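You operate a simulated robot arm through the tools that you are given. There is no shell and no other tool.

The job below is to be done with a simulated two-armed robot. You get a single attempt, and the scene is never put back.

## Task
Fill the teal bottle with 50 ml on the filling machine.
Fine: use nest B, one pull with the slider on 50; stand the bottle back in its spot on the mat; the others stay empty.

The check looks at the end state, three seconds after you hand in, the way a careful person would. Anything else that was tipped, shoved, dropped, spilled or broken makes it a failure.

## Robot
Two 7-joint arms with two-finger parallel grippers on one trunk that stands fixed in place. Base frame: the origin is at the foot of the trunk, x ahead of it, y to its left, z up; the work surface is at about z = 0.86. Readings come in m, rad, newtons and seconds.
The left shoulder is at [0.05, 0.177, 1.179], the right one opposite. With the tool pointing down near the work surface each hand reaches from about 0.22 to 0.7 m from the base axis, measured 20 degrees to its own side. Payload 3.43 kg a hand.
The tool frame of a hand sits at the grasp point between the pads (the TCP): z along the fingers, y along the line on which they close. The tips reach 0.034 m beyond it. Largest opening 0.128 m; finger width 0.024, thickness 0.012; the body of the gripper, 0.048 by 0.13 m, starts 0.096 m behind the TCP.
Orientation is told as [roll, pitch, yaw] about the base's x, y, z axes, in that order, counted from this pose: with the fingers straight down and closing along the base's y, the tool's x points along the base's -x, its y along +y and its z along -z.

## Interface
- The arms move only by the tool send_rows. It takes "left_targets", "right_targets" or both (then of equal length, played together; a hand with none holds still); each is a list of rows, each a list of 7 numbers: the turn, a rotation vector about the base's x, y, z in rad, then the shift along the base's x, y, z in m, then the finger opening in m, from 0 to 0.128. In form: [[ax, ay, az, x, y, z, fingers], ...]. A call has 1 to 20 rows; each row is the pose to reach, as a shift and turn from the pose commanded when the call began. Rows are played at 5 a second. More than 0.05 m and 0.15 rad between two rows, or a gripper value outside its range, and nothing of the call is played. Where a pose cannot be reached the arm comes as near as it can. A force on the tool above 40 N (or 10 N above the force at the start of the call, whichever is more), or a blocked arm, ends the call early, and 0.2 s more pass. Each finger travels about 0.108 m/s and halts on what it meets, pressing with about 39 N; the grip force reading is that of the motor and also rises with nothing between the fingers. The clock runs only during rows and for 0.2 s after the last one: add rows that repeat a pose to give the fingers time. It gives the time, the measured TCP pose, the force on the tool (base axes), the opening and the grip force at its end, in the units of the frame above (readings bear some noise), with the torque about the TCP (base axes, N m) and any sound that the robot's microphone picked up.
- Cameras (640 x 400 px; columns grow to the right, rows downward): "scene" is now at [0.1432, -0.0584, 1.3613]; the picture's right is [-0.62, -0.78, 0.00], its down [-0.29, 0.23, -0.93] and it looks along [0.73, -0.58, -0.37] (base axes); focal length 273 px, centre (320, 200). "left" rides on the left gripper at [0.076, 0.011, -0.16] in its tool frame; the picture's right is [-0.15, 0.99, 0.00], its down [-0.88, -0.13, -0.46] and it looks along [-0.45, -0.07, 0.89] (tool axes); focal length 234 px, centre (320, 200). "right" rides on the right gripper at [0.076, -0.011, -0.16] in its tool frame; the picture's right is [0.15, 0.99, 0.00], its down [-0.88, 0.13, -0.46] and it looks along [-0.45, 0.07, 0.89] (tool axes); focal length 234 px, centre (320, 200). There is no depth. A picture from a camera that has moved, and an enlarged one, comes with that camera's place and axes in the base frame and with its lens.
- capture(camera): a new picture of that camera. It takes no simulated time.
- lift_body(by): slides the trunk up (or, below 0, down) by that many m; the arms and the scene camera ride with it, the base frame stays. It gives what a move gives, with no picture.
- head_to(pan, tilt): turns the head with the scene camera to pan (to the left, within 1.396 rad either way) and tilt (down, from -0.506 to 1.204), counted from straight ahead of the robot. It gives what a move gives.
- close_up(camera, box): a new picture of the part [left, top, right, bottom] of that camera's present view, enlarged. It takes no simulated time.
- job_done(): hands the job in; it is judged then, once.

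Nothing tells you positions but the pictures and the camera data. Unless the task says otherwise, let go and move clear before handing in.

The tools are called after "Call:" by a JSON object that holds its "api" and its "payload". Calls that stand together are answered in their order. send_rows: Moves the arms, as the interface text tells. Its arguments: {"type":"object","properties":{"left_targets":{"type":"array","items":{"type":"array","items":{"type":"number"}}},"right_targets":{"type":"array","items":{"type":"array","items":{"type":"number"}}}},"required":[]} The other tools are called the same way: lift_body (by) slides the trunk up or down; head_to (pan, tilt) turns the head that bears the scene camera; capture (camera) takes a picture; close_up (camera, box) takes an enlarged picture of a part of a camera's view; job_done () hands the job in.

At the start:

```text
t: 0.0
left_eef_pos: [0.369, -0.0529, 1.2018]
left_ee_rot: [0.001, 0.001, 0.001]
left_wrist_force: [0.2, -0.6, -0.8]
left_ft_torque: [0.01, -0.01, 0.0]
left_opening: 0.1277
left_gripper_force: 0.0
right_eef_pos: [0.2431, -0.3662, 1.2824]
right_ee_rot: [-0.002, -0.002, 0.002]
right_wrist_force: [-0.6, -0.2, -0.7]
right_ft_torque: [0.01, 0.03, -0.02]
right_opening: 0.128
right_gripper_force: 0.1
trunk travel left (down, up): [-0.35, 0.051]
head pan, tilt: [-0.672, 0.38]
```

scene: 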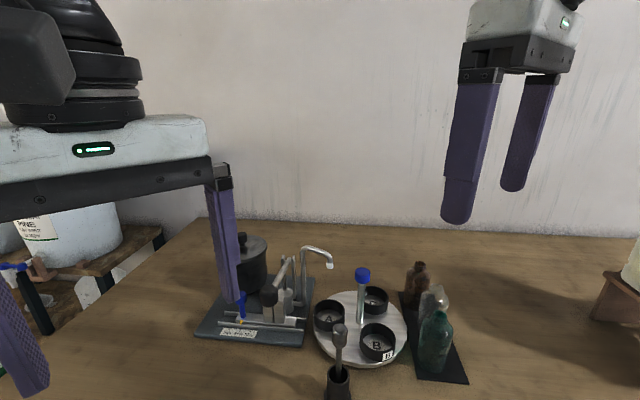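
right: 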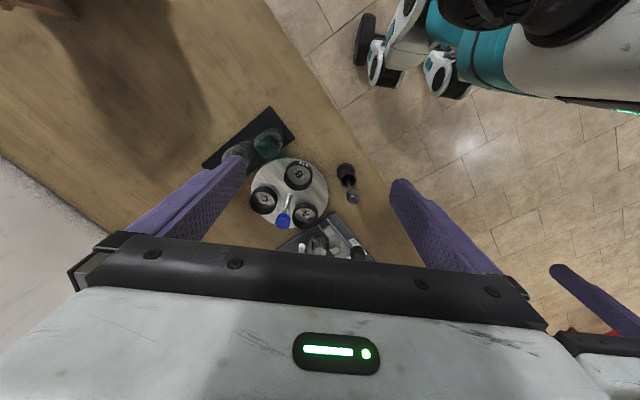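
left: 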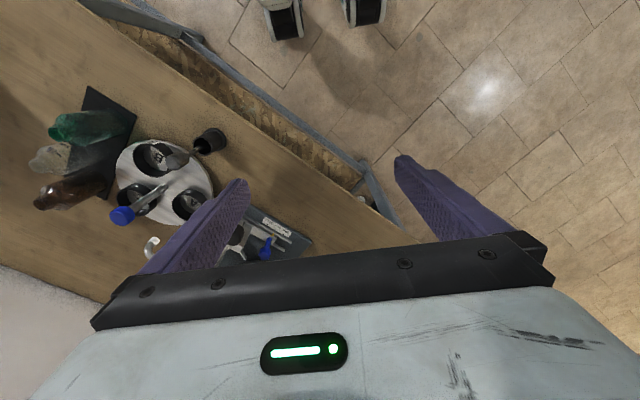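

I see a filling machine (base plate with a spout, lever and slider), a turntable with nests A/B/C and a blue-knobbed post, and a mat with three bottles (amber, clear, teal). I'll look closer first before moving anything.

Call:
{"api": "close_up", "payload": {"camera": "scene", "box": [190, 220, 350, 350]}}

Call:
{"api": "close_up", "payload": {"camera": "scene", "box": [300, 240, 480, 400]}}

Call:
{"api": "close_up", "payload": {"camera": "left", "box": [20, 70, 340, 290]}}

Call:
{"api": "close_up", "payload": {"camera": "right", "box": [180, 90, 400, 280]}}

```text
3.08 times, centred on (270, 285) of scene
camera zoom: at [0.1432, -0.0584, 1.3613], right [-0.62, -0.78, 0.0], down [-0.29, 0.23, -0.93], along [0.73, -0.58, -0.37], focal length 840 px, centre (474, -62)
```

zoom: 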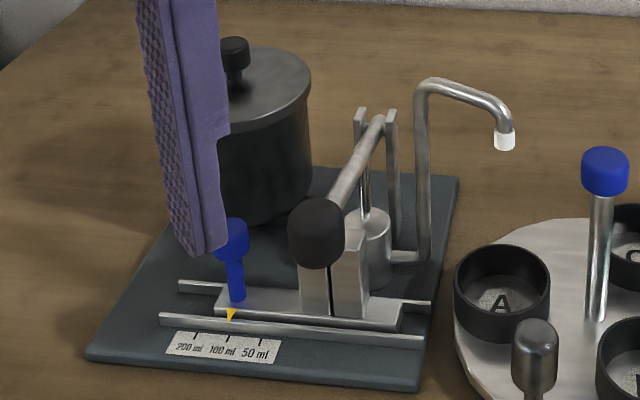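

```text
2.50 times, centred on (390, 320) of scene
camera zoom: at [0.1432, -0.0584, 1.3613], right [-0.62, -0.78, 0.0], down [-0.29, 0.23, -0.93], along [0.73, -0.58, -0.37], focal length 682 px, centre (145, -100)
```

zoom: 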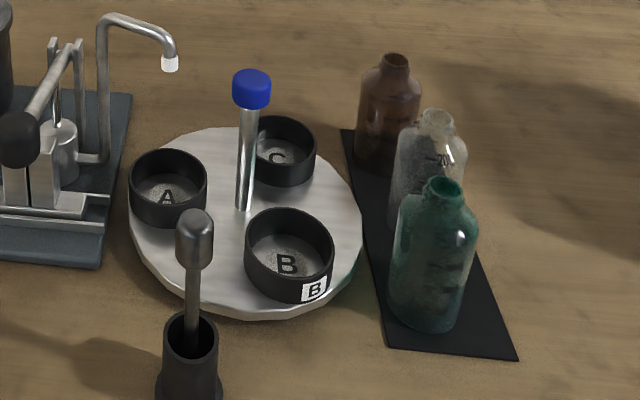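

```text
1.82 times, centred on (180, 180) of left
camera zoom: at [0.2936, -0.0437, 1.3626], right [0.15, 0.99, 0.0], down [0.88, -0.13, 0.46], along [0.45, -0.07, -0.89], focal length 426 px, centre (574, 236)
```

zoom: 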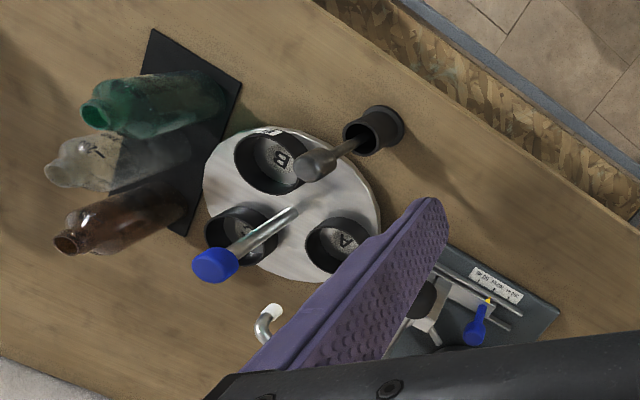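

```text
2.11 times, centred on (290, 185) of right
camera zoom: at [0.1676, -0.3789, 1.4405], right [-0.15, 0.99, 0.0], down [0.88, 0.13, 0.46], along [0.45, 0.07, -0.89], focal length 493 px, centre (383, 232)
```

zoom: 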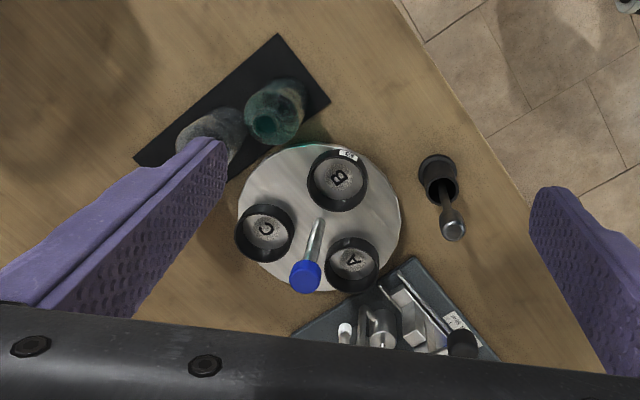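

The scene gives me rough positions: teal bottle near (0.31, -0.47), turntable post near (0.45, -0.41), nest A under the nozzle near (0.50, -0.37), lever ball near (0.51, -0.24) and slider handle near (0.63, -0.22). The left hand blocks part of the machine, so I'll pull it back and look again.

Call:
{"api": "send_rows", "payload": {"left_targets": [[0, 0, 0, -0.02, 0.04, 0, 0.128], [0, 0, 0, -0.04, 0.08, 0, 0.128], [0, 0, 0, -0.06, 0.12, 0, 0.128], [0, 0, 0, -0.08, 0.16, 0, 0.128], [0, 0, 0, -0.1, 0.2, 0, 0.128], [0, 0, 0, -0.1, 0.24, 0, 0.128], [0, 0, 0, -0.1, 0.28, 0, 0.128]]}}

Call:
{"api": "head_to", "payload": {"pan": -0.5, "tilt": 0.6}}

Call:
{"api": "capture", "payload": {"camera": "scene"}}

```text
t: 1.6
left_eef_pos: [0.2675, 0.227, 1.2025]
left_ee_rot: [0.003, -0.003, -0.002]
left_wrist_force: [0.1, 0.3, -0.7]
left_ft_torque: [-0.02, 0.01, 0.0]
left_opening: 0.1278
left_gripper_force: 0.0
right_eef_pos: [0.2426, -0.3654, 1.2828]
right_ee_rot: [-0.002, -0.001, 0.001]
right_wrist_force: [0.4, -0.3, 0.1]
right_ft_torque: [-0.06, 0.0, 0.0]
right_opening: 0.1278
right_gripper_force: 0.1
trunk travel left (down, up): [-0.35, 0.051]
head pan, tilt: [-0.672, 0.38]
```

```text
t: 2.4
left_eef_pos: [0.2685, 0.2254, 1.2034]
left_ee_rot: [0.001, 0.001, 0.0]
left_wrist_force: [-1.2, -0.2, -0.6]
left_ft_torque: [0.01, 0.02, 0.0]
left_opening: 0.128
left_gripper_force: 0.1
right_eef_pos: [0.2426, -0.3667, 1.2832]
right_ee_rot: [0.0, -0.003, 0.0]
right_wrist_force: [0.3, -0.2, -0.2]
right_ft_torque: [0.0, 0.0, 0.02]
right_opening: 0.128
right_gripper_force: 0.1
trunk travel left (down, up): [-0.35, 0.051]
head pan, tilt: [-0.499, 0.6]
```

```text
taken
camera scene: at [0.148, -0.0428, 1.3414], right [-0.48, -0.88, 0.0], down [-0.5, 0.27, -0.83], along [0.72, -0.4, -0.56], focal length 273 px, centre (320, 200)
```

scene: 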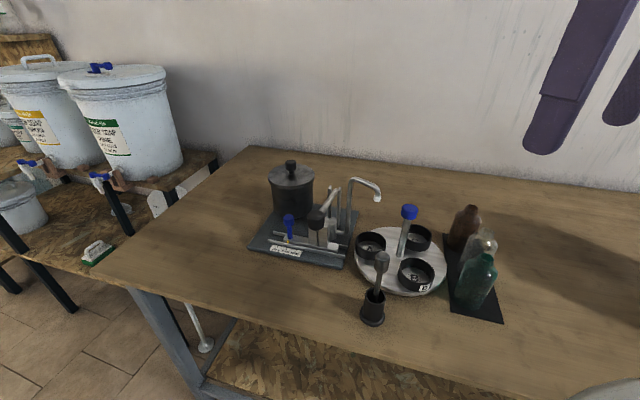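

Call:
{"api": "close_up", "payload": {"camera": "scene", "box": [240, 150, 400, 280]}}

Call:
{"api": "close_up", "payload": {"camera": "scene", "box": [260, 215, 340, 265]}}

Call:
{"api": "close_up", "payload": {"camera": "scene", "box": [340, 190, 520, 330]}}

Call:
{"api": "close_up", "payload": {"camera": "scene", "box": [290, 165, 390, 245]}}

```text
3.08 times, centred on (320, 215) of scene
camera zoom: at [0.148, -0.0428, 1.3414], right [-0.48, -0.88, 0.0], down [-0.5, 0.27, -0.83], along [0.72, -0.4, -0.56], focal length 840 px, centre (320, 154)
```

zoom: 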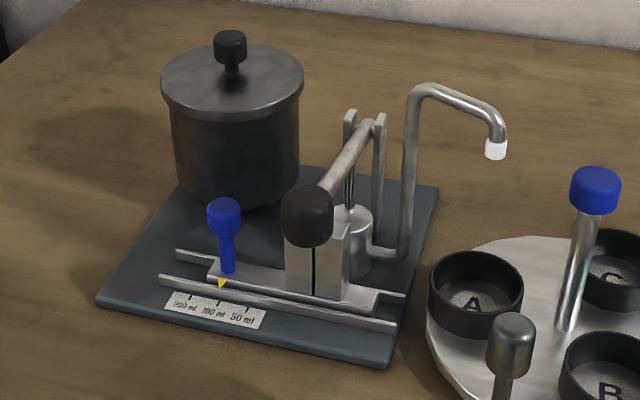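

```text
8.00 times, centred on (300, 240) of scene
camera zoom: at [0.148, -0.0428, 1.3414], right [-0.48, -0.88, 0.0], down [-0.5, 0.27, -0.83], along [0.72, -0.4, -0.56], focal length 2184 px, centre (480, -120)
```

zoom: 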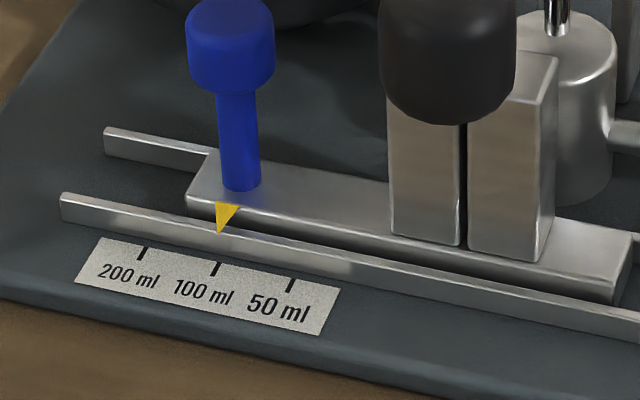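

```text
2.86 times, centred on (430, 260) of scene
camera zoom: at [0.148, -0.0428, 1.3414], right [-0.48, -0.88, 0.0], down [-0.5, 0.27, -0.83], along [0.72, -0.4, -0.56], focal length 780 px, centre (6, 29)
```

zoom: 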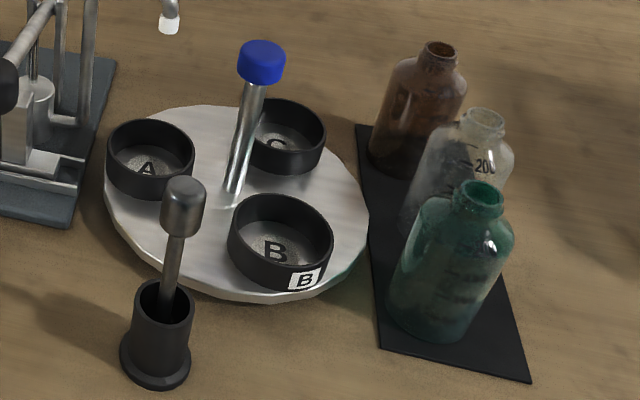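

```text
5.00 times, centred on (340, 205) of scene
camera zoom: at [0.148, -0.0428, 1.3414], right [-0.48, -0.88, 0.0], down [-0.5, 0.27, -0.83], along [0.72, -0.4, -0.56], focal length 1365 px, centre (220, 175)
```

zoom: 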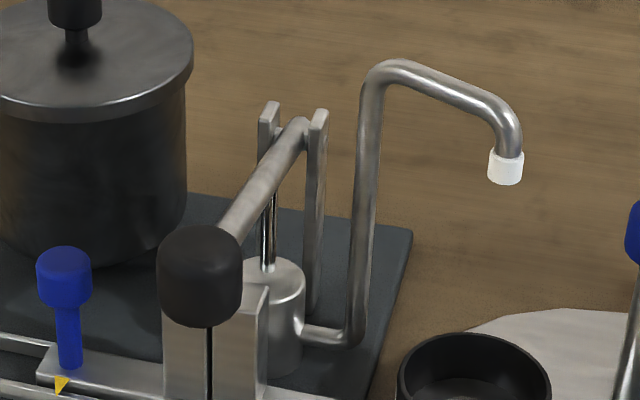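

The slider pointer sits on 100 ml now. The tick marks put 50 about 24 mm along (-0.7, -0.7), which would bring the taller stop pillar under the lever. I'll set the slider first, so I'm moving the right hand above the blue slider handle, yawed so the fingers close across the rail.

Call:
{"api": "send_rows", "payload": {"right_targets": [[0, 0, 0.056, 0.027, 0.011, -0.005, 0.1], [0, 0, 0.112, 0.053, 0.021, -0.01, 0.09], [0, 0, 0.168, 0.08, 0.032, -0.015, 0.08], [0, 0, 0.224, 0.107, 0.043, -0.02, 0.07], [0, 0, 0.28, 0.134, 0.054, -0.03, 0.07], [0, 0, 0.336, 0.16, 0.064, -0.04, 0.07], [0, 0, 0.392, 0.187, 0.075, -0.05, 0.07], [0, 0, 0.448, 0.214, 0.086, -0.06, 0.07], [0, 0, 0.504, 0.24, 0.096, -0.08, 0.07], [0, 0, 0.56, 0.267, 0.107, -0.1, 0.07], [0, 0, 0.616, 0.294, 0.118, -0.12, 0.07], [0, 0, 0.672, 0.32, 0.129, -0.14, 0.07], [0, 0, 0.728, 0.347, 0.139, -0.16, 0.07], [0, 0, 0.785, 0.374, 0.15, -0.18, 0.07], [0, 0, 0.785, 0.374, 0.15, -0.18, 0.07]]}}

Call:
{"api": "capture", "payload": {"camera": "scene"}}

Call:
{"api": "capture", "payload": {"camera": "right"}}

```text
t: 5.5
left_eef_pos: [0.267, 0.2255, 1.2012]
left_ee_rot: [0.002, 0.0, 0.001]
left_wrist_force: [0.3, -0.4, 0.3]
left_ft_torque: [-0.03, 0.0, 0.0]
left_opening: 0.1282
left_gripper_force: 0.2
right_eef_pos: [0.4953, -0.1698, 1.0846]
right_ee_rot: [-0.003, -0.002, 0.781]
right_wrist_force: [0.1, 0.2, 0.4]
right_ft_torque: [0.01, 0.04, -0.03]
right_opening: 0.07
right_gripper_force: 0.1
right hand out of reach, approached as far as the arm can: row 10, 11, 12, 13, 14, 15
trunk travel left (down, up): [-0.35, 0.051]
head pan, tilt: [-0.499, 0.6]
```

```text
taken
camera scene: at [0.1482, -0.043, 1.3413], right [-0.48, -0.88, 0.0], down [-0.5, 0.27, -0.83], along [0.72, -0.4, -0.56], focal length 273 px, centre (320, 200)
```

scene: 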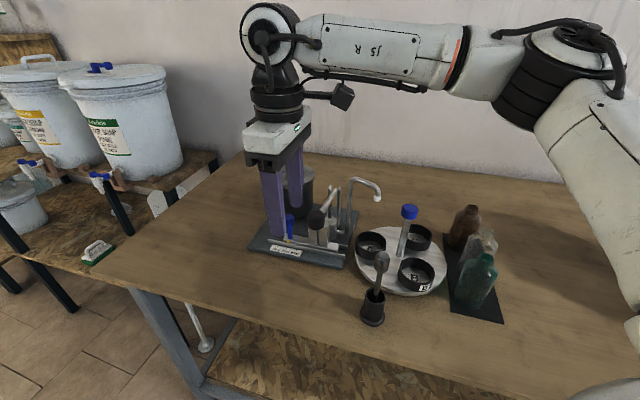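

```text
taken
camera right: at [0.4495, -0.2331, 1.2427], right [-0.8, 0.6, 0.0], down [0.53, 0.71, 0.46], along [0.27, 0.36, -0.89], focal length 234 px, centre (320, 200)
```

right: 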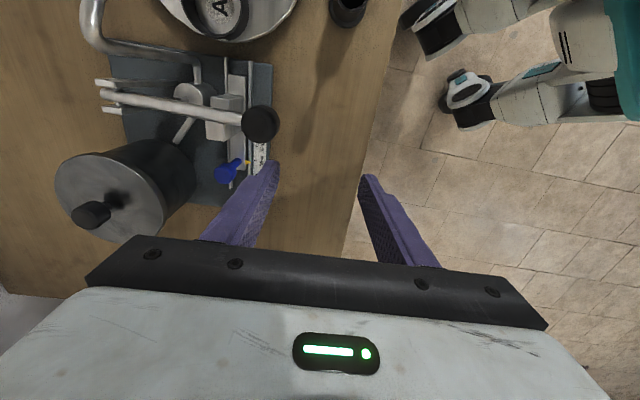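

The arm stopped short of the target at (0.495, -0.170), apparently because of the yaw and elbow configuration rather than true reach. I'll test how the command baseline behaves and whether a smaller yaw gets further, staying well above everything.

Call:
{"api": "send_rows", "payload": {"right_targets": [[0, 0, -0.1, 0, 0, 0, 0.07], [0, 0, -0.2, 0, 0, 0, 0.07], [0, 0, -0.3, 0, 0, 0, 0.07], [0, 0, -0.4, 0, 0, 0, 0.07], [0, 0, -0.5, 0, 0, 0, 0.07], [0, 0, -0.6, 0, 0, 0, 0.07]]}}

```text
t: 7.0
left_eef_pos: [0.2681, 0.2257, 1.2027]
left_ee_rot: [0.001, 0.001, 0.0]
left_wrist_force: [0.6, 0.8, -1.6]
left_ft_torque: [0.01, 0.02, -0.01]
left_opening: 0.128
left_gripper_force: 0.1
right_eef_pos: [0.4956, -0.1697, 1.0845]
right_ee_rot: [0.001, -0.002, 0.183]
right_wrist_force: [-0.5, -0.4, 0.5]
right_ft_torque: [0.02, 0.02, 0.01]
right_opening: 0.0697
right_gripper_force: 0.1
trunk travel left (down, up): [-0.35, 0.051]
head pan, tilt: [-0.499, 0.6]
```

The baseline is the reached pose, which is good. Now I'll test extending forward with the smaller yaw.

Call:
{"api": "send_rows", "payload": {"right_targets": [[0, 0, 0, 0.02, -0.008, 0, 0.07], [0, 0, 0, 0.04, -0.016, 0, 0.07], [0, 0, 0, 0.06, -0.023, 0, 0.07], [0, 0, 0, 0.08, -0.031, 0, 0.07], [0, 0, 0, 0.1, -0.039, 0, 0.07], [0, 0, 0, 0.12, -0.046, 0, 0.07]]}}

Call:
{"api": "capture", "payload": {"camera": "scene"}}

```text
t: 8.3
left_eef_pos: [0.2684, 0.2255, 1.2023]
left_ee_rot: [0.0, 0.001, 0.0]
left_wrist_force: [-0.1, 0.1, -0.3]
left_ft_torque: [0.02, 0.03, 0.01]
left_opening: 0.1278
left_gripper_force: 0.1
right_eef_pos: [0.558, -0.2449, 1.0775]
right_ee_rot: [-0.001, -0.002, 0.186]
right_wrist_force: [-0.1, -0.4, -0.2]
right_ft_torque: [0.0, 0.02, 0.02]
right_opening: 0.07
right_gripper_force: 0.0
right hand out of reach, approached as far as the arm can: row 1, 2, 3, 4, 5, 6
trunk travel left (down, up): [-0.35, 0.051]
head pan, tilt: [-0.499, 0.6]
```

```text
taken
camera scene: at [0.1482, -0.0429, 1.3413], right [-0.48, -0.88, 0.0], down [-0.5, 0.27, -0.83], along [0.72, -0.4, -0.56], focal length 273 px, centre (320, 200)
```

scene: 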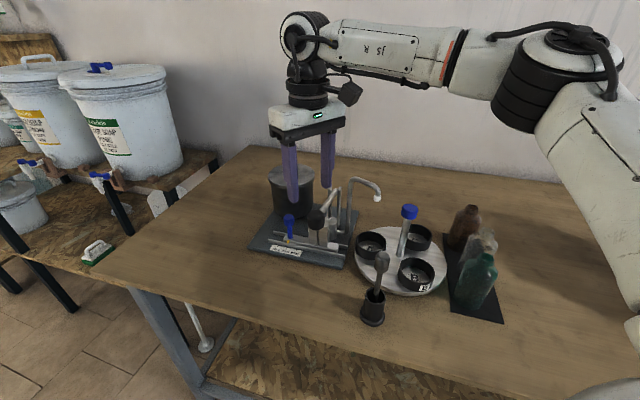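

Lowering the hand relative to the shoulder should extend reach, so I'll raise the trunk by 0.05 m and then try again.

Call:
{"api": "lift_body", "payload": {"by": 0.05}}

Call:
{"api": "send_rows", "payload": {"right_targets": [[0, 0, 0, 0.01, 0.005, -0.01, 0.07], [0, 0, 0, 0.02, 0.01, -0.02, 0.07], [0, 0, 0, 0.03, 0.015, -0.03, 0.07], [0, 0, 0, 0.04, 0.02, -0.04, 0.07], [0, 0, 0, 0.05, 0.025, -0.05, 0.07], [0, 0, 0, 0.059, 0.029, -0.05, 0.07]]}}

```text
t: 9.3
left_eef_pos: [0.2687, 0.2263, 1.2525]
left_ee_rot: [0.0, 0.0, -0.001]
left_wrist_force: [0.6, -0.2, -0.2]
left_ft_torque: [0.0, -0.02, 0.02]
left_opening: 0.128
left_gripper_force: 0.1
right_eef_pos: [0.5577, -0.2438, 1.1284]
right_ee_rot: [0.0, -0.003, 0.186]
right_wrist_force: [0.2, -0.2, 1.0]
right_ft_torque: [-0.03, 0.01, -0.03]
right_opening: 0.07
right_gripper_force: 0.0
trunk travel left (down, up): [-0.4, 0.001]
head pan, tilt: [-0.499, 0.6]
```

```text
t: 10.7
left_eef_pos: [0.2677, 0.2259, 1.2527]
left_ee_rot: [-0.002, -0.002, -0.001]
left_wrist_force: [-0.3, -0.4, 0.2]
left_ft_torque: [0.01, 0.02, -0.01]
left_opening: 0.128
left_gripper_force: 0.0
right_eef_pos: [0.5612, -0.2457, 1.0796]
right_ee_rot: [-0.001, -0.002, 0.184]
right_wrist_force: [0.1, -0.7, 0.2]
right_ft_torque: [0.01, 0.03, 0.0]
right_opening: 0.0702
right_gripper_force: 0.0
right hand out of reach, approached as far as the arm can: row 1, 2, 3, 4, 5, 6
trunk travel left (down, up): [-0.4, 0.001]
head pan, tilt: [-0.499, 0.6]
```

Call:
{"api": "capture", "payload": {"camera": "scene"}}

Call:
{"api": "capture", "payload": {"camera": "right"}}

Call:
{"api": "capture", "payload": {"camera": "left"}}

```text
taken
camera scene: at [0.1481, -0.0428, 1.3914], right [-0.48, -0.88, 0.0], down [-0.5, 0.27, -0.83], along [0.72, -0.4, -0.56], focal length 273 px, centre (320, 200)
```

scene: 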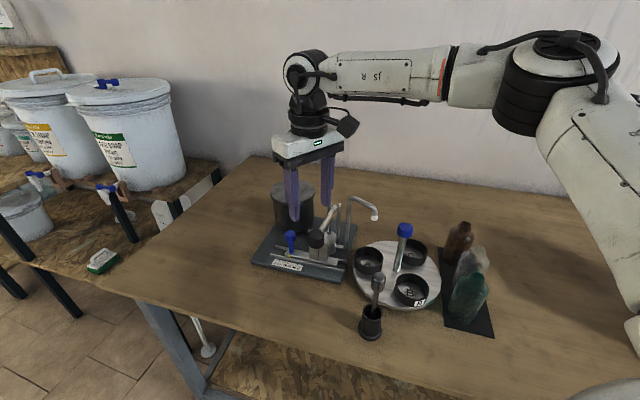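

```text
taken
camera right: at [0.4878, -0.2723, 1.2375], right [-0.33, 0.95, 0.0], down [0.84, 0.29, 0.46], along [0.43, 0.15, -0.89], focal length 234 px, centre (320, 200)
```

right: 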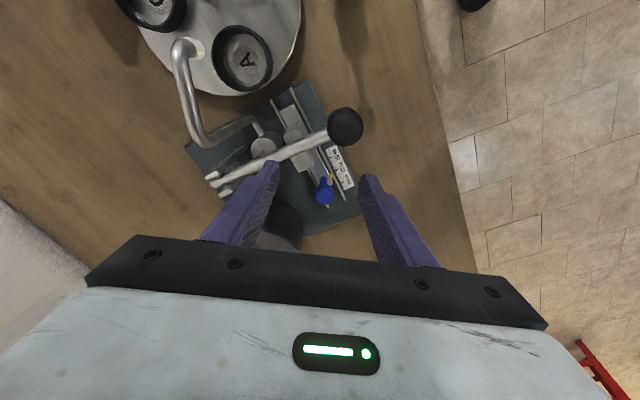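

```text
taken
camera left: at [0.1933, 0.2358, 1.4134], right [0.15, 0.99, 0.0], down [0.88, -0.13, 0.46], along [0.45, -0.07, -0.89], focal length 234 px, centre (320, 200)
```

left: 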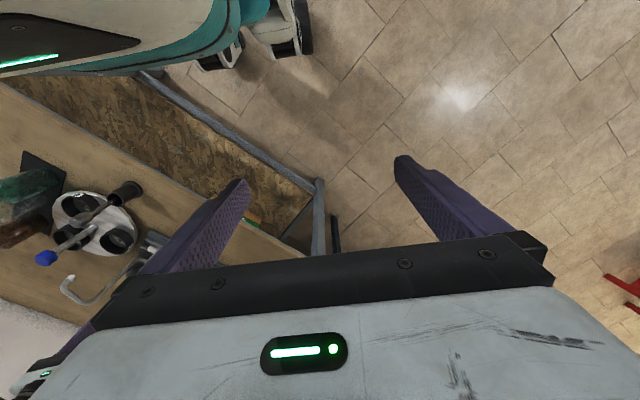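

The hand sits at (0.561, -0.246, 1.08), and the wrist bend looks like the limit. I'll tilt the fingers outward (pitch about -0.42 rad) and move out towards the slider handle while still high.

Call:
{"api": "send_rows", "payload": {"right_targets": [[0, -0.1, 0, 0, 0, 0.005, 0.06], [0, -0.2, 0, 0, 0, 0.01, 0.06], [0, -0.3, 0, 0, 0, 0.01, 0.06], [0, -0.42, 0, 0, 0, 0.01, 0.06], [0, -0.42, 0, 0.015, 0.008, 0.005, 0.06], [0, -0.42, 0, 0.03, 0.016, 0, 0.06], [0, -0.42, 0, 0.045, 0.024, -0.005, 0.06], [0, -0.42, 0, 0.056, 0.03, -0.01, 0.06], [0, -0.42, 0, 0.056, 0.03, -0.01, 0.06]]}}

Call:
{"api": "capture", "payload": {"camera": "scene"}}

Call:
{"api": "capture", "payload": {"camera": "right"}}

```text
t: 12.7
left_eef_pos: [0.2691, 0.2253, 1.2525]
left_ee_rot: [-0.002, 0.001, -0.001]
left_wrist_force: [0.2, 0.1, 0.9]
left_ft_torque: [0.02, 0.0, 0.01]
left_opening: 0.128
left_gripper_force: 0.1
right_eef_pos: [0.6183, -0.2164, 1.0708]
right_ee_rot: [-0.083, -0.415, 0.203]
right_wrist_force: [0.4, 0.0, -0.1]
right_ft_torque: [-0.01, 0.01, 0.02]
right_opening: 0.06
right_gripper_force: 0.0
trunk travel left (down, up): [-0.4, 0.001]
head pan, tilt: [-0.499, 0.6]
```

```text
taken
camera scene: at [0.1481, -0.0428, 1.3914], right [-0.48, -0.88, 0.0], down [-0.5, 0.27, -0.83], along [0.72, -0.4, -0.56], focal length 273 px, centre (320, 200)
```

scene: 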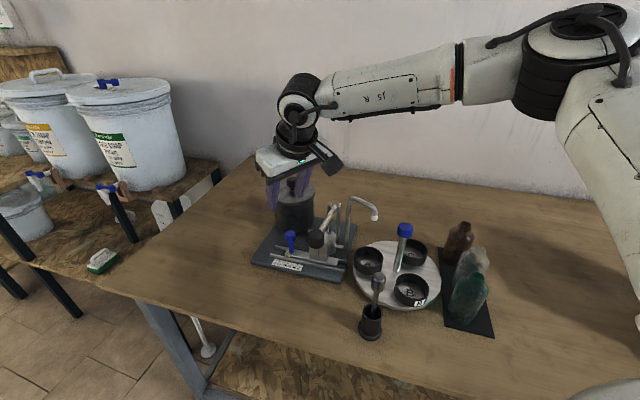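

```text
taken
camera right: at [0.486, -0.2428, 1.1848], right [-0.3, 0.95, -0.13], down [0.58, 0.29, 0.76], along [0.76, 0.15, -0.63], focal length 234 px, centre (320, 200)
```

right: 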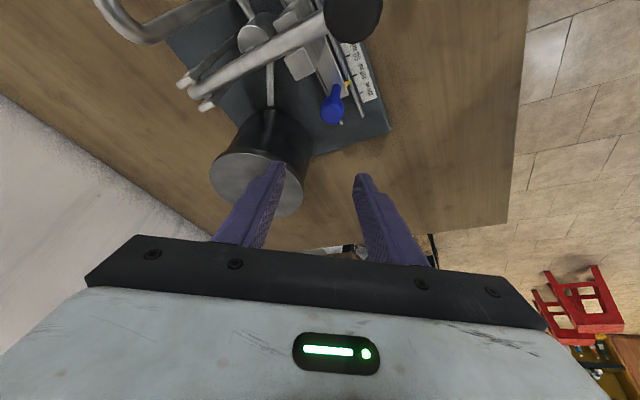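

The tilted pose reaches (0.618, -0.216, 1.071). I'll refine the handle's location with close-ups before descending.

Call:
{"api": "close_up", "payload": {"camera": "scene", "box": [245, 200, 325, 280]}}

Call:
{"api": "close_up", "payload": {"camera": "right", "box": [250, 0, 410, 140]}}

```text
5.00 times, centred on (285, 240) of scene
camera zoom: at [0.1481, -0.0428, 1.3914], right [-0.48, -0.88, 0.0], down [-0.5, 0.27, -0.83], along [0.72, -0.4, -0.56], focal length 1365 px, centre (495, 0)
```

zoom: 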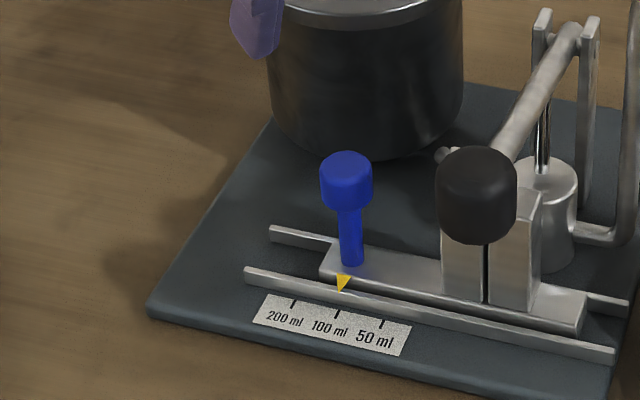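

```text
2.86 times, centred on (330, 70) of right
camera zoom: at [0.486, -0.2428, 1.1848], right [-0.3, 0.95, -0.13], down [0.58, 0.29, 0.76], along [0.76, 0.15, -0.63], focal length 669 px, centre (291, 571)
```

zoom: 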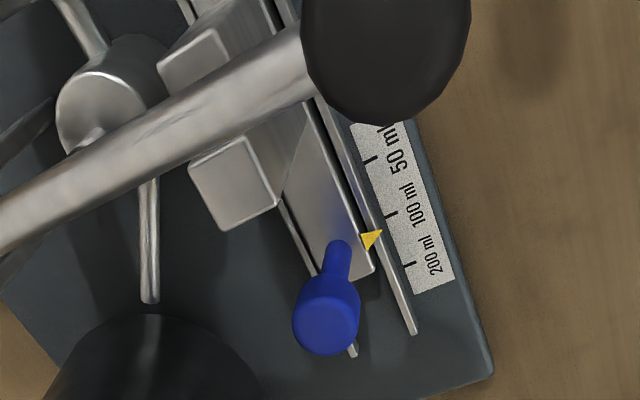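

The handle centre triangulates to about (0.616, -0.218, 0.949). With full tilt the wrist camera would come close to the lever knob, so I'll reduce the tilt to about 0.25 rad and descend partway.

Call:
{"api": "send_rows", "payload": {"right_targets": [[0, 0.06, 0, 0, 0, -0.015, 0.06], [0, 0.12, 0, -0.001, -0.001, -0.03, 0.06], [0, 0.17, 0, -0.002, -0.002, -0.045, 0.06], [0, 0.17, 0, -0.002, -0.002, -0.05, 0.06]]}}

Call:
{"api": "close_up", "payload": {"camera": "right", "box": [200, 40, 440, 220]}}

Call:
{"api": "close_up", "payload": {"camera": "scene", "box": [225, 110, 385, 290]}}

```text
t: 13.7
left_eef_pos: [0.2692, 0.2254, 1.2525]
left_ee_rot: [0.0, 0.001, 0.0]
left_wrist_force: [-0.4, 0.6, 0.1]
left_ft_torque: [-0.01, 0.0, 0.02]
left_opening: 0.1282
left_gripper_force: 0.1
right_eef_pos: [0.5988, -0.2308, 1.0253]
right_ee_rot: [-0.046, -0.246, 0.193]
right_wrist_force: [0.4, 0.4, -0.5]
right_ft_torque: [0.03, -0.02, 0.0]
right_opening: 0.0599
right_gripper_force: 0.1
right hand out of reach, approached as far as the arm can: row 2, 3, 4
trunk travel left (down, up): [-0.4, 0.001]
head pan, tilt: [-0.499, 0.6]
```

```text
2.22 times, centred on (320, 130) of right
camera zoom: at [0.4884, -0.2568, 1.1603], right [-0.32, 0.95, -0.08], down [0.7, 0.29, 0.65], along [0.64, 0.15, -0.75], focal length 520 px, centre (320, 356)
```

zoom: 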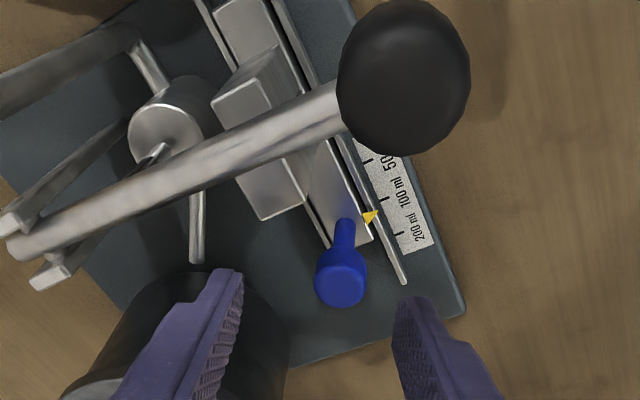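

```text
2.22 times, centred on (305, 200) of scene
camera zoom: at [0.1481, -0.0429, 1.3914], right [-0.48, -0.88, 0.0], down [-0.5, 0.27, -0.83], along [0.72, -0.4, -0.56], focal length 607 px, centre (353, 200)
```

zoom: 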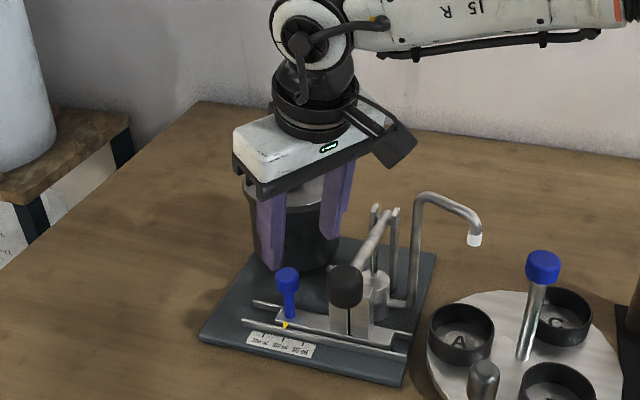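

The reach is limited slightly at this tilt, so I'll add a little tilt back and continue down onto the handle, gripping it with the fingertips.

Call:
{"api": "send_rows", "payload": {"right_targets": [[0, -0.08, 0, 0.009, 0.006, -0.005, 0.06], [0, -0.08, 0, 0.018, 0.013, -0.01, 0.06], [0, -0.08, 0, 0.018, 0.013, -0.02, 0.06], [0, -0.08, 0, 0.018, 0.013, -0.03, 0.06]]}}

Call:
{"api": "close_up", "payload": {"camera": "right", "box": [200, 40, 440, 220]}}

Call:
{"api": "close_up", "payload": {"camera": "scene", "box": [225, 160, 345, 280]}}

```text
t: 14.7
left_eef_pos: [0.2692, 0.225, 1.2528]
left_ee_rot: [-0.001, 0.0, 0.0]
left_wrist_force: [-0.3, 0.4, 0.2]
left_ft_torque: [-0.02, 0.04, 0.03]
left_opening: 0.1279
left_gripper_force: 0.0
right_eef_pos: [0.6046, -0.2265, 1.0012]
right_ee_rot: [-0.061, -0.329, 0.195]
right_wrist_force: [-0.1, -0.7, -0.3]
right_ft_torque: [0.04, 0.0, 0.02]
right_opening: 0.0601
right_gripper_force: 0.0
right hand out of reach, approached as far as the arm can: row 2, 3, 4
trunk travel left (down, up): [-0.4, 0.001]
head pan, tilt: [-0.499, 0.6]
```

```text
2.22 times, centred on (320, 130) of right
camera zoom: at [0.4831, -0.2535, 1.127], right [-0.31, 0.95, -0.1], down [0.65, 0.29, 0.71], along [0.7, 0.15, -0.7], focal length 520 px, centre (320, 356)
```

zoom: 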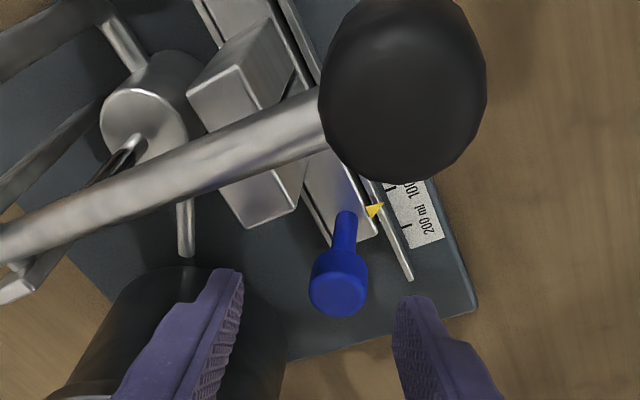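

```text
3.33 times, centred on (285, 220) of scene
camera zoom: at [0.1482, -0.043, 1.3913], right [-0.48, -0.88, 0.0], down [-0.5, 0.27, -0.83], along [0.72, -0.39, -0.56], focal length 910 px, centre (437, 133)
```

zoom: 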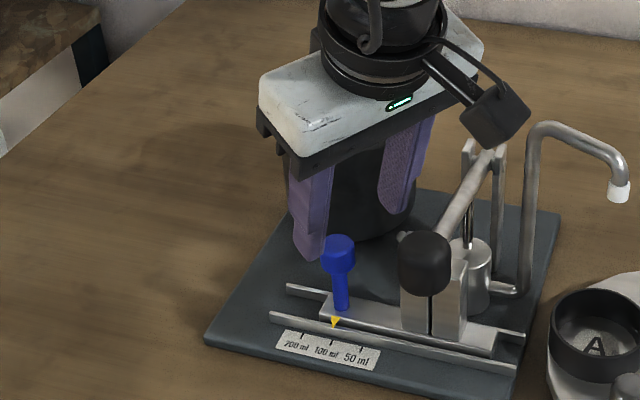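

Reach still looks limited, and it seems to depend on yaw, with larger yaw giving less reach. I'll lift a little, rotate the hand to yaw about -0.4 with a mild outward tilt, and try moving out again.

Call:
{"api": "send_rows", "payload": {"right_targets": [[0, 0, 0, 0, 0, 0.02, 0.06], [0.0334, 0.0155, -0.112, 0, 0, 0.03, 0.06], [0.0668, 0.0311, -0.2239, 0, 0, 0.03, 0.06], [0.1002, 0.0466, -0.3359, 0, 0, 0.03, 0.06], [0.1336, 0.0622, -0.4478, 0, 0, 0.03, 0.06], [0.167, 0.0777, -0.5598, 0, 0, 0.03, 0.06], [0.167, 0.0777, -0.5598, 0.006, 0.004, 0.03, 0.06], [0.167, 0.0777, -0.5598, 0.012, 0.0085, 0.03, 0.06], [0.167, 0.0777, -0.5598, 0.012, 0.0085, 0.03, 0.06]]}}

Call:
{"api": "close_up", "payload": {"camera": "scene", "box": [225, 110, 385, 290]}}

```text
t: 16.7
left_eef_pos: [0.2691, 0.2263, 1.2527]
left_ee_rot: [0.001, 0.0, 0.0]
left_wrist_force: [-1.2, 0.3, -0.5]
left_ft_torque: [0.02, 0.02, 0.0]
left_opening: 0.128
left_gripper_force: 0.1
right_eef_pos: [0.5999, -0.2296, 1.0325]
right_ee_rot: [0.102, -0.233, -0.409]
right_wrist_force: [-0.1, 0.1, -0.1]
right_ft_torque: [-0.02, 0.01, -0.02]
right_opening: 0.0601
right_gripper_force: 0.0
right hand out of reach, approached as far as the arm can: row 6, 7, 8, 9
trunk travel left (down, up): [-0.4, 0.001]
head pan, tilt: [-0.499, 0.6]
```

```text
2.22 times, centred on (305, 200) of scene
camera zoom: at [0.1482, -0.0429, 1.3913], right [-0.48, -0.88, 0.0], down [-0.5, 0.27, -0.83], along [0.72, -0.4, -0.56], focal length 607 px, centre (353, 200)
```

zoom: 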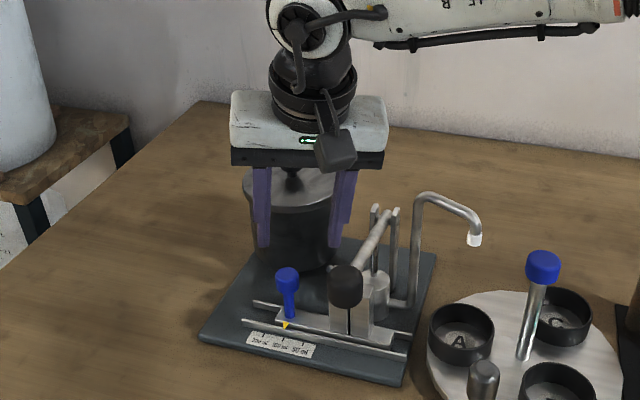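

Yaw doesn't change the reach. I'll look at the whole arm to understand what limits it.

Call:
{"api": "head_to", "payload": {"pan": -1.0, "tilt": 0.45}}

Call:
{"api": "capture", "payload": {"camera": "scene"}}

```text
t: 17.6
left_eef_pos: [0.2679, 0.2245, 1.2525]
left_ee_rot: [0.001, 0.0, 0.001]
left_wrist_force: [0.3, -0.1, -0.3]
left_ft_torque: [-0.02, 0.0, -0.02]
left_opening: 0.128
left_gripper_force: 0.0
right_eef_pos: [0.6003, -0.2289, 1.0342]
right_ee_rot: [0.102, -0.233, -0.41]
right_wrist_force: [-0.4, -0.6, 0.0]
right_ft_torque: [0.01, -0.02, 0.03]
right_opening: 0.0599
right_gripper_force: 0.1
trunk travel left (down, up): [-0.4, 0.001]
head pan, tilt: [-1.0, 0.45]
```

```text
taken
camera scene: at [0.1203, -0.0779, 1.4049], right [-0.84, -0.54, 0.0], down [-0.24, 0.37, -0.9], along [0.49, -0.76, -0.44], focal length 273 px, centre (320, 200)
```

scene: 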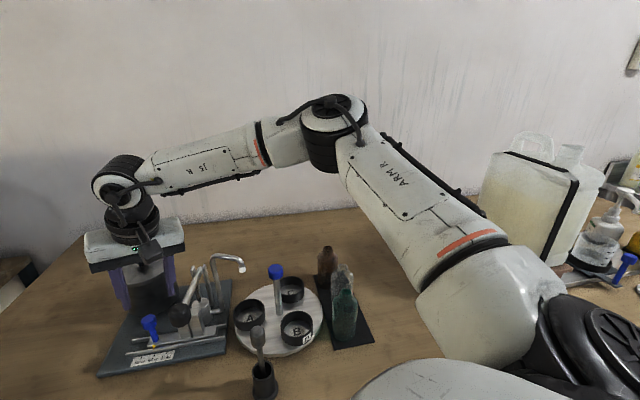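

The elbow is well bent, so a joint limit is restricting reach, and the steeper tilt did reach the handle earlier. I'll go back to 0.42 rad tilt at the raised height, keeping yaw -0.4 so the wrist camera stays clear of the lever. Then I'll lower the whole trunk so the hand comes straight down on the handle.

Call:
{"api": "send_rows", "payload": {"right_targets": [[0, -0.06, 0, 0, 0, 0.02, 0.055], [0, -0.12, 0, 0, 0, 0.035, 0.055], [0, -0.17, 0, 0.004, 0.003, 0.037, 0.055], [0, -0.17, 0, 0.01, 0.007, 0.037, 0.055], [0, -0.17, 0, 0.0162, 0.011, 0.037, 0.055], [0, -0.17, 0, 0.0162, 0.011, 0.037, 0.055]]}}

Call:
{"api": "head_to", "payload": {"pan": -0.5, "tilt": 0.6}}

Call:
{"api": "capture", "payload": {"camera": "right"}}

Call:
{"api": "close_up", "payload": {"camera": "scene", "box": [225, 110, 385, 290]}}

```text
t: 19.0
left_eef_pos: [0.2686, 0.2258, 1.2526]
left_ee_rot: [0.0, -0.001, -0.001]
left_wrist_force: [-0.3, -0.7, -0.4]
left_ft_torque: [-0.01, -0.02, -0.03]
left_opening: 0.1283
left_gripper_force: 0.0
right_eef_pos: [0.6164, -0.2191, 1.0698]
right_ee_rot: [0.171, -0.387, -0.434]
right_wrist_force: [-0.2, 0.6, -0.1]
right_ft_torque: [0.0, -0.03, 0.01]
right_opening: 0.0549
right_gripper_force: 0.1
trunk travel left (down, up): [-0.4, 0.001]
head pan, tilt: [-1.0, 0.45]
```

```text
t: 19.9
left_eef_pos: [0.2681, 0.2243, 1.2515]
left_ee_rot: [0.001, 0.001, 0.0]
left_wrist_force: [0.4, -0.4, 0.0]
left_ft_torque: [0.0, 0.01, 0.01]
left_opening: 0.1281
left_gripper_force: 0.0
right_eef_pos: [0.6161, -0.2184, 1.0705]
right_ee_rot: [0.174, -0.388, -0.432]
right_wrist_force: [0.7, -0.6, 0.5]
right_ft_torque: [0.02, 0.0, 0.01]
right_opening: 0.0549
right_gripper_force: 0.1
trunk travel left (down, up): [-0.4, 0.001]
head pan, tilt: [-0.499, 0.6]
```

```text
taken
camera right: at [0.4835, -0.2003, 1.1842], right [0.23, 0.97, 0.1], down [0.6, -0.22, 0.77], along [0.77, -0.11, -0.63], focal length 234 px, centre (320, 200)
```

right: 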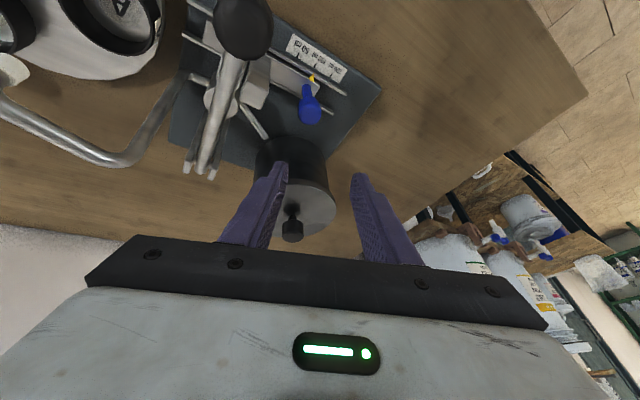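

```text
2.22 times, centred on (305, 200) of scene
camera zoom: at [0.1482, -0.043, 1.3914], right [-0.48, -0.88, 0.0], down [-0.5, 0.27, -0.83], along [0.72, -0.4, -0.56], focal length 607 px, centre (353, 200)
```

zoom: 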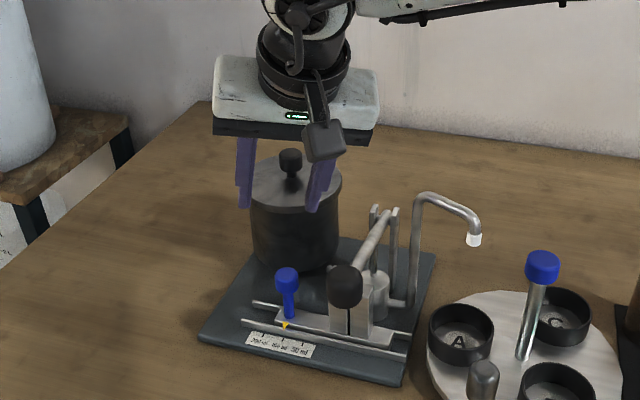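

The hand now sits right above the handle at (0.616, -0.219, 1.070). I'll lower the trunk in two stages and check in between.

Call:
{"api": "lift_body", "payload": {"by": -0.06}}

Call:
{"api": "capture", "payload": {"camera": "right"}}

Call:
{"api": "close_up", "payload": {"camera": "scene", "box": [225, 90, 385, 270]}}

```text
t: 20.9
left_eef_pos: [0.2683, 0.225, 1.1917]
left_ee_rot: [0.0, 0.002, -0.001]
left_wrist_force: [-0.2, -0.2, 0.2]
left_ft_torque: [0.03, -0.05, 0.0]
left_opening: 0.128
left_gripper_force: 0.1
right_eef_pos: [0.6163, -0.219, 1.0102]
right_ee_rot: [0.173, -0.389, -0.434]
right_wrist_force: [-0.9, 0.1, -0.3]
right_ft_torque: [0.01, 0.05, -0.01]
right_opening: 0.0552
right_gripper_force: 0.0
trunk travel left (down, up): [-0.34, 0.061]
head pan, tilt: [-0.499, 0.6]
```

```text
taken
camera right: at [0.4833, -0.2003, 1.1243], right [0.23, 0.97, 0.1], down [0.6, -0.22, 0.77], along [0.77, -0.11, -0.63], focal length 234 px, centre (320, 200)
```

right: 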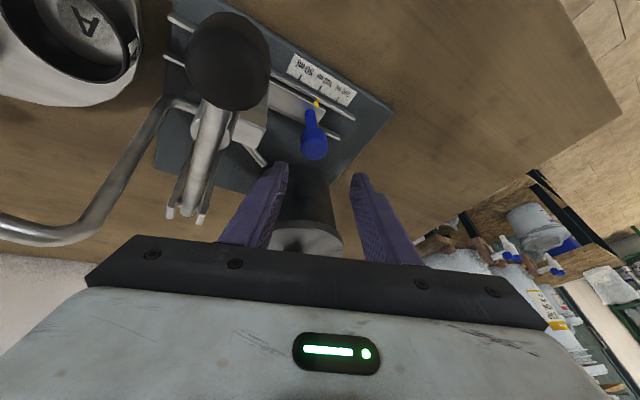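

```text
2.22 times, centred on (305, 180) of scene
camera zoom: at [0.148, -0.0429, 1.3314], right [-0.48, -0.88, 0.0], down [-0.5, 0.27, -0.83], along [0.72, -0.4, -0.56], focal length 607 px, centre (353, 244)
```

zoom: 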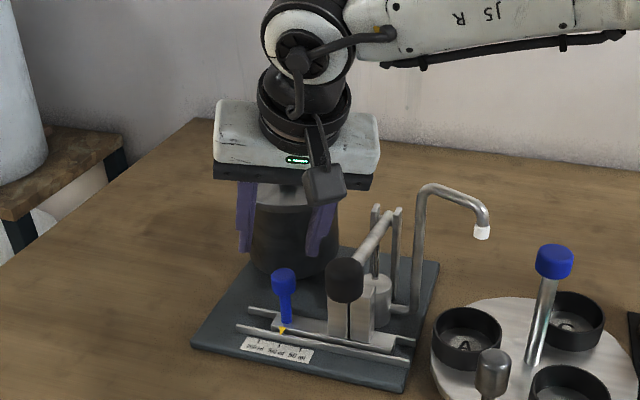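

Call:
{"api": "lift_body", "payload": {"by": -0.045}}

Call:
{"api": "capture", "payload": {"camera": "right"}}

Call:
{"api": "close_up", "payload": {"camera": "scene", "box": [225, 90, 385, 270]}}

```text
t: 21.8
left_eef_pos: [0.2677, 0.2259, 1.1475]
left_ee_rot: [0.0, -0.003, -0.002]
left_wrist_force: [0.0, 0.3, -1.1]
left_ft_torque: [0.04, 0.01, 0.02]
left_opening: 0.128
left_gripper_force: 0.1
right_eef_pos: [0.6178, -0.2185, 0.9708]
right_ee_rot: [0.176, -0.398, -0.436]
right_wrist_force: [0.8, -2.3, 23.1]
right_ft_torque: [-0.85, 0.7, 0.16]
right_opening: 0.0541
right_gripper_force: 0.1
trunk travel left (down, up): [-0.295, 0.106]
head pan, tilt: [-0.499, 0.6]
```

```text
taken
camera right: at [0.4828, -0.2, 1.0836], right [0.23, 0.97, 0.1], down [0.59, -0.22, 0.78], along [0.77, -0.11, -0.62], focal length 234 px, centre (320, 200)
```

right: 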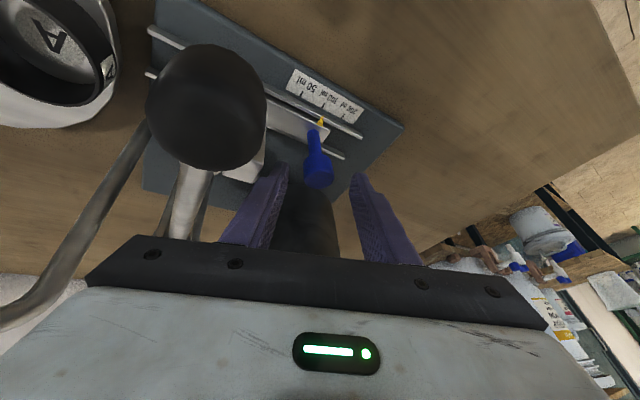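

```text
2.22 times, centred on (305, 180) of scene
camera zoom: at [0.1461, -0.0424, 1.2871], right [-0.48, -0.88, 0.0], down [-0.49, 0.27, -0.83], along [0.73, -0.4, -0.56], focal length 607 px, centre (353, 244)
```

zoom: 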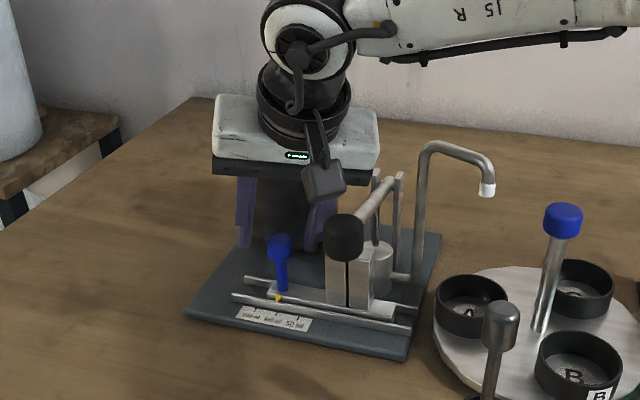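

The hand felt 23 N on the way down. From the torque, a finger touched the top corner of the tall stop pillar beside the handle. I'll lift back off, rotate the hand about its own axis to yaw about +0.6 so the fingers clear the pillar, and use a narrower opening.

Call:
{"api": "lift_body", "payload": {"by": 0.07}}

Call:
{"api": "send_rows", "payload": {"right_targets": [[-0.0583, 0, 0.1304, 0, 0, 0, 0.05], [-0.1166, 0, 0.2609, 0, 0, 0, 0.05], [-0.1749, 0, 0.3913, 0, 0, 0, 0.05], [-0.2331, 0, 0.5217, 0, 0, 0, 0.05], [-0.2914, 0, 0.6521, 0, 0, 0, 0.05], [-0.3497, 0, 0.7826, 0, 0, 0, 0.05], [-0.408, 0, 0.913, 0, 0, 0, 0.05], [-0.408, 0, 0.913, 0, 0, 0, 0.05]]}}

Call:
{"api": "capture", "payload": {"camera": "right"}}

Call:
{"api": "close_up", "payload": {"camera": "scene", "box": [225, 90, 385, 270]}}

```text
t: 22.9
left_eef_pos: [0.2682, 0.2255, 1.2181]
left_ee_rot: [0.0, 0.0, -0.001]
left_wrist_force: [0.0, 0.2, -0.2]
left_ft_torque: [-0.03, 0.03, 0.01]
left_opening: 0.128
left_gripper_force: 0.1
right_eef_pos: [0.6179, -0.2174, 1.0352]
right_ee_rot: [0.171, -0.387, -0.433]
right_wrist_force: [0.2, 0.4, -0.4]
right_ft_torque: [-0.01, -0.03, 0.0]
right_opening: 0.0549
right_gripper_force: 0.0
trunk travel left (down, up): [-0.365, 0.036]
head pan, tilt: [-0.499, 0.6]
```

```text
t: 24.7
left_eef_pos: [0.2685, 0.2252, 1.2178]
left_ee_rot: [0.0, 0.0, 0.001]
left_wrist_force: [0.3, 0.0, -0.3]
left_ft_torque: [-0.01, 0.0, -0.05]
left_opening: 0.1281
left_gripper_force: 0.1
right_eef_pos: [0.6155, -0.2184, 1.0347]
right_ee_rot: [-0.25, -0.347, 0.647]
right_wrist_force: [-0.2, 0.0, -0.4]
right_ft_torque: [0.03, 0.03, -0.04]
right_opening: 0.0501
right_gripper_force: 0.1
trunk travel left (down, up): [-0.365, 0.036]
head pan, tilt: [-0.499, 0.6]
```

```text
taken
camera right: at [0.5001, -0.2719, 1.1567], right [-0.62, 0.73, -0.28], down [0.41, 0.61, 0.68], along [0.67, 0.31, -0.68], focal length 234 px, centre (320, 200)
```

right: 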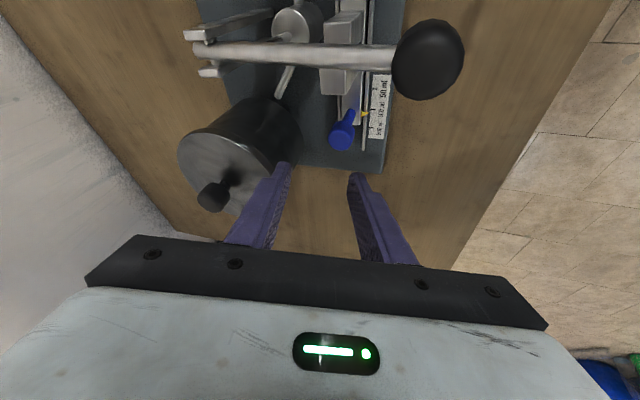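

```text
2.22 times, centred on (305, 180) of scene
camera zoom: at [0.1482, -0.0429, 1.3563], right [-0.48, -0.88, 0.0], down [-0.5, 0.27, -0.83], along [0.72, -0.4, -0.56], focal length 607 px, centre (353, 244)
```

zoom: 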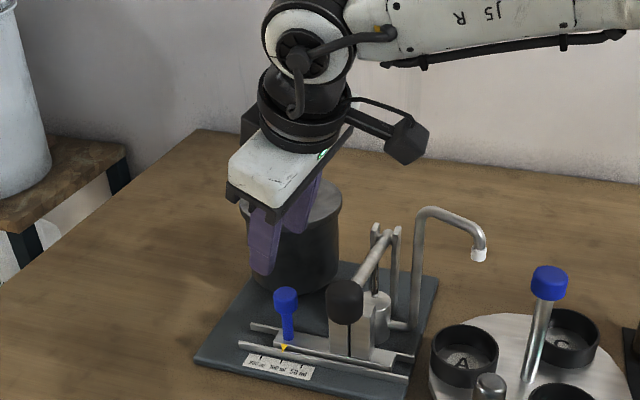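

Call:
{"api": "close_up", "payload": {"camera": "scene", "box": [260, 190, 340, 250]}}

Call:
{"api": "close_up", "payload": {"camera": "right", "box": [270, 40, 430, 200]}}

```text
6.67 times, centred on (300, 220) of scene
camera zoom: at [0.1482, -0.0429, 1.3563], right [-0.48, -0.88, 0.0], down [-0.5, 0.27, -0.83], along [0.72, -0.4, -0.56], focal length 1820 px, centre (453, 67)
```

zoom: 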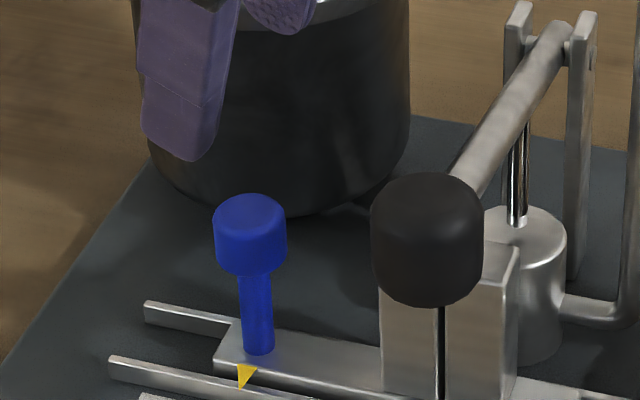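

```text
2.50 times, centred on (350, 120) of right
camera zoom: at [0.5001, -0.2719, 1.1567], right [-0.62, 0.73, -0.28], down [0.41, 0.61, 0.68], along [0.67, 0.31, -0.68], focal length 585 px, centre (245, 400)
```

zoom: 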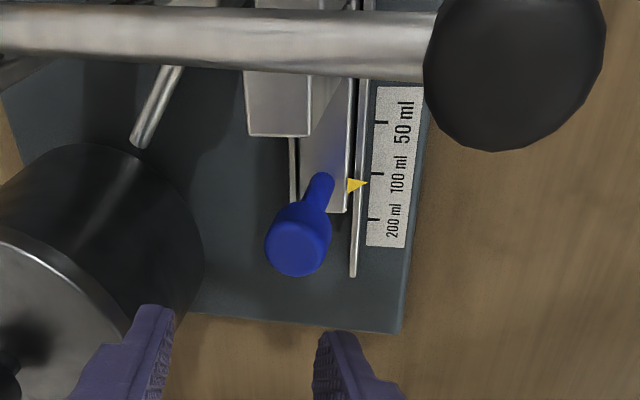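

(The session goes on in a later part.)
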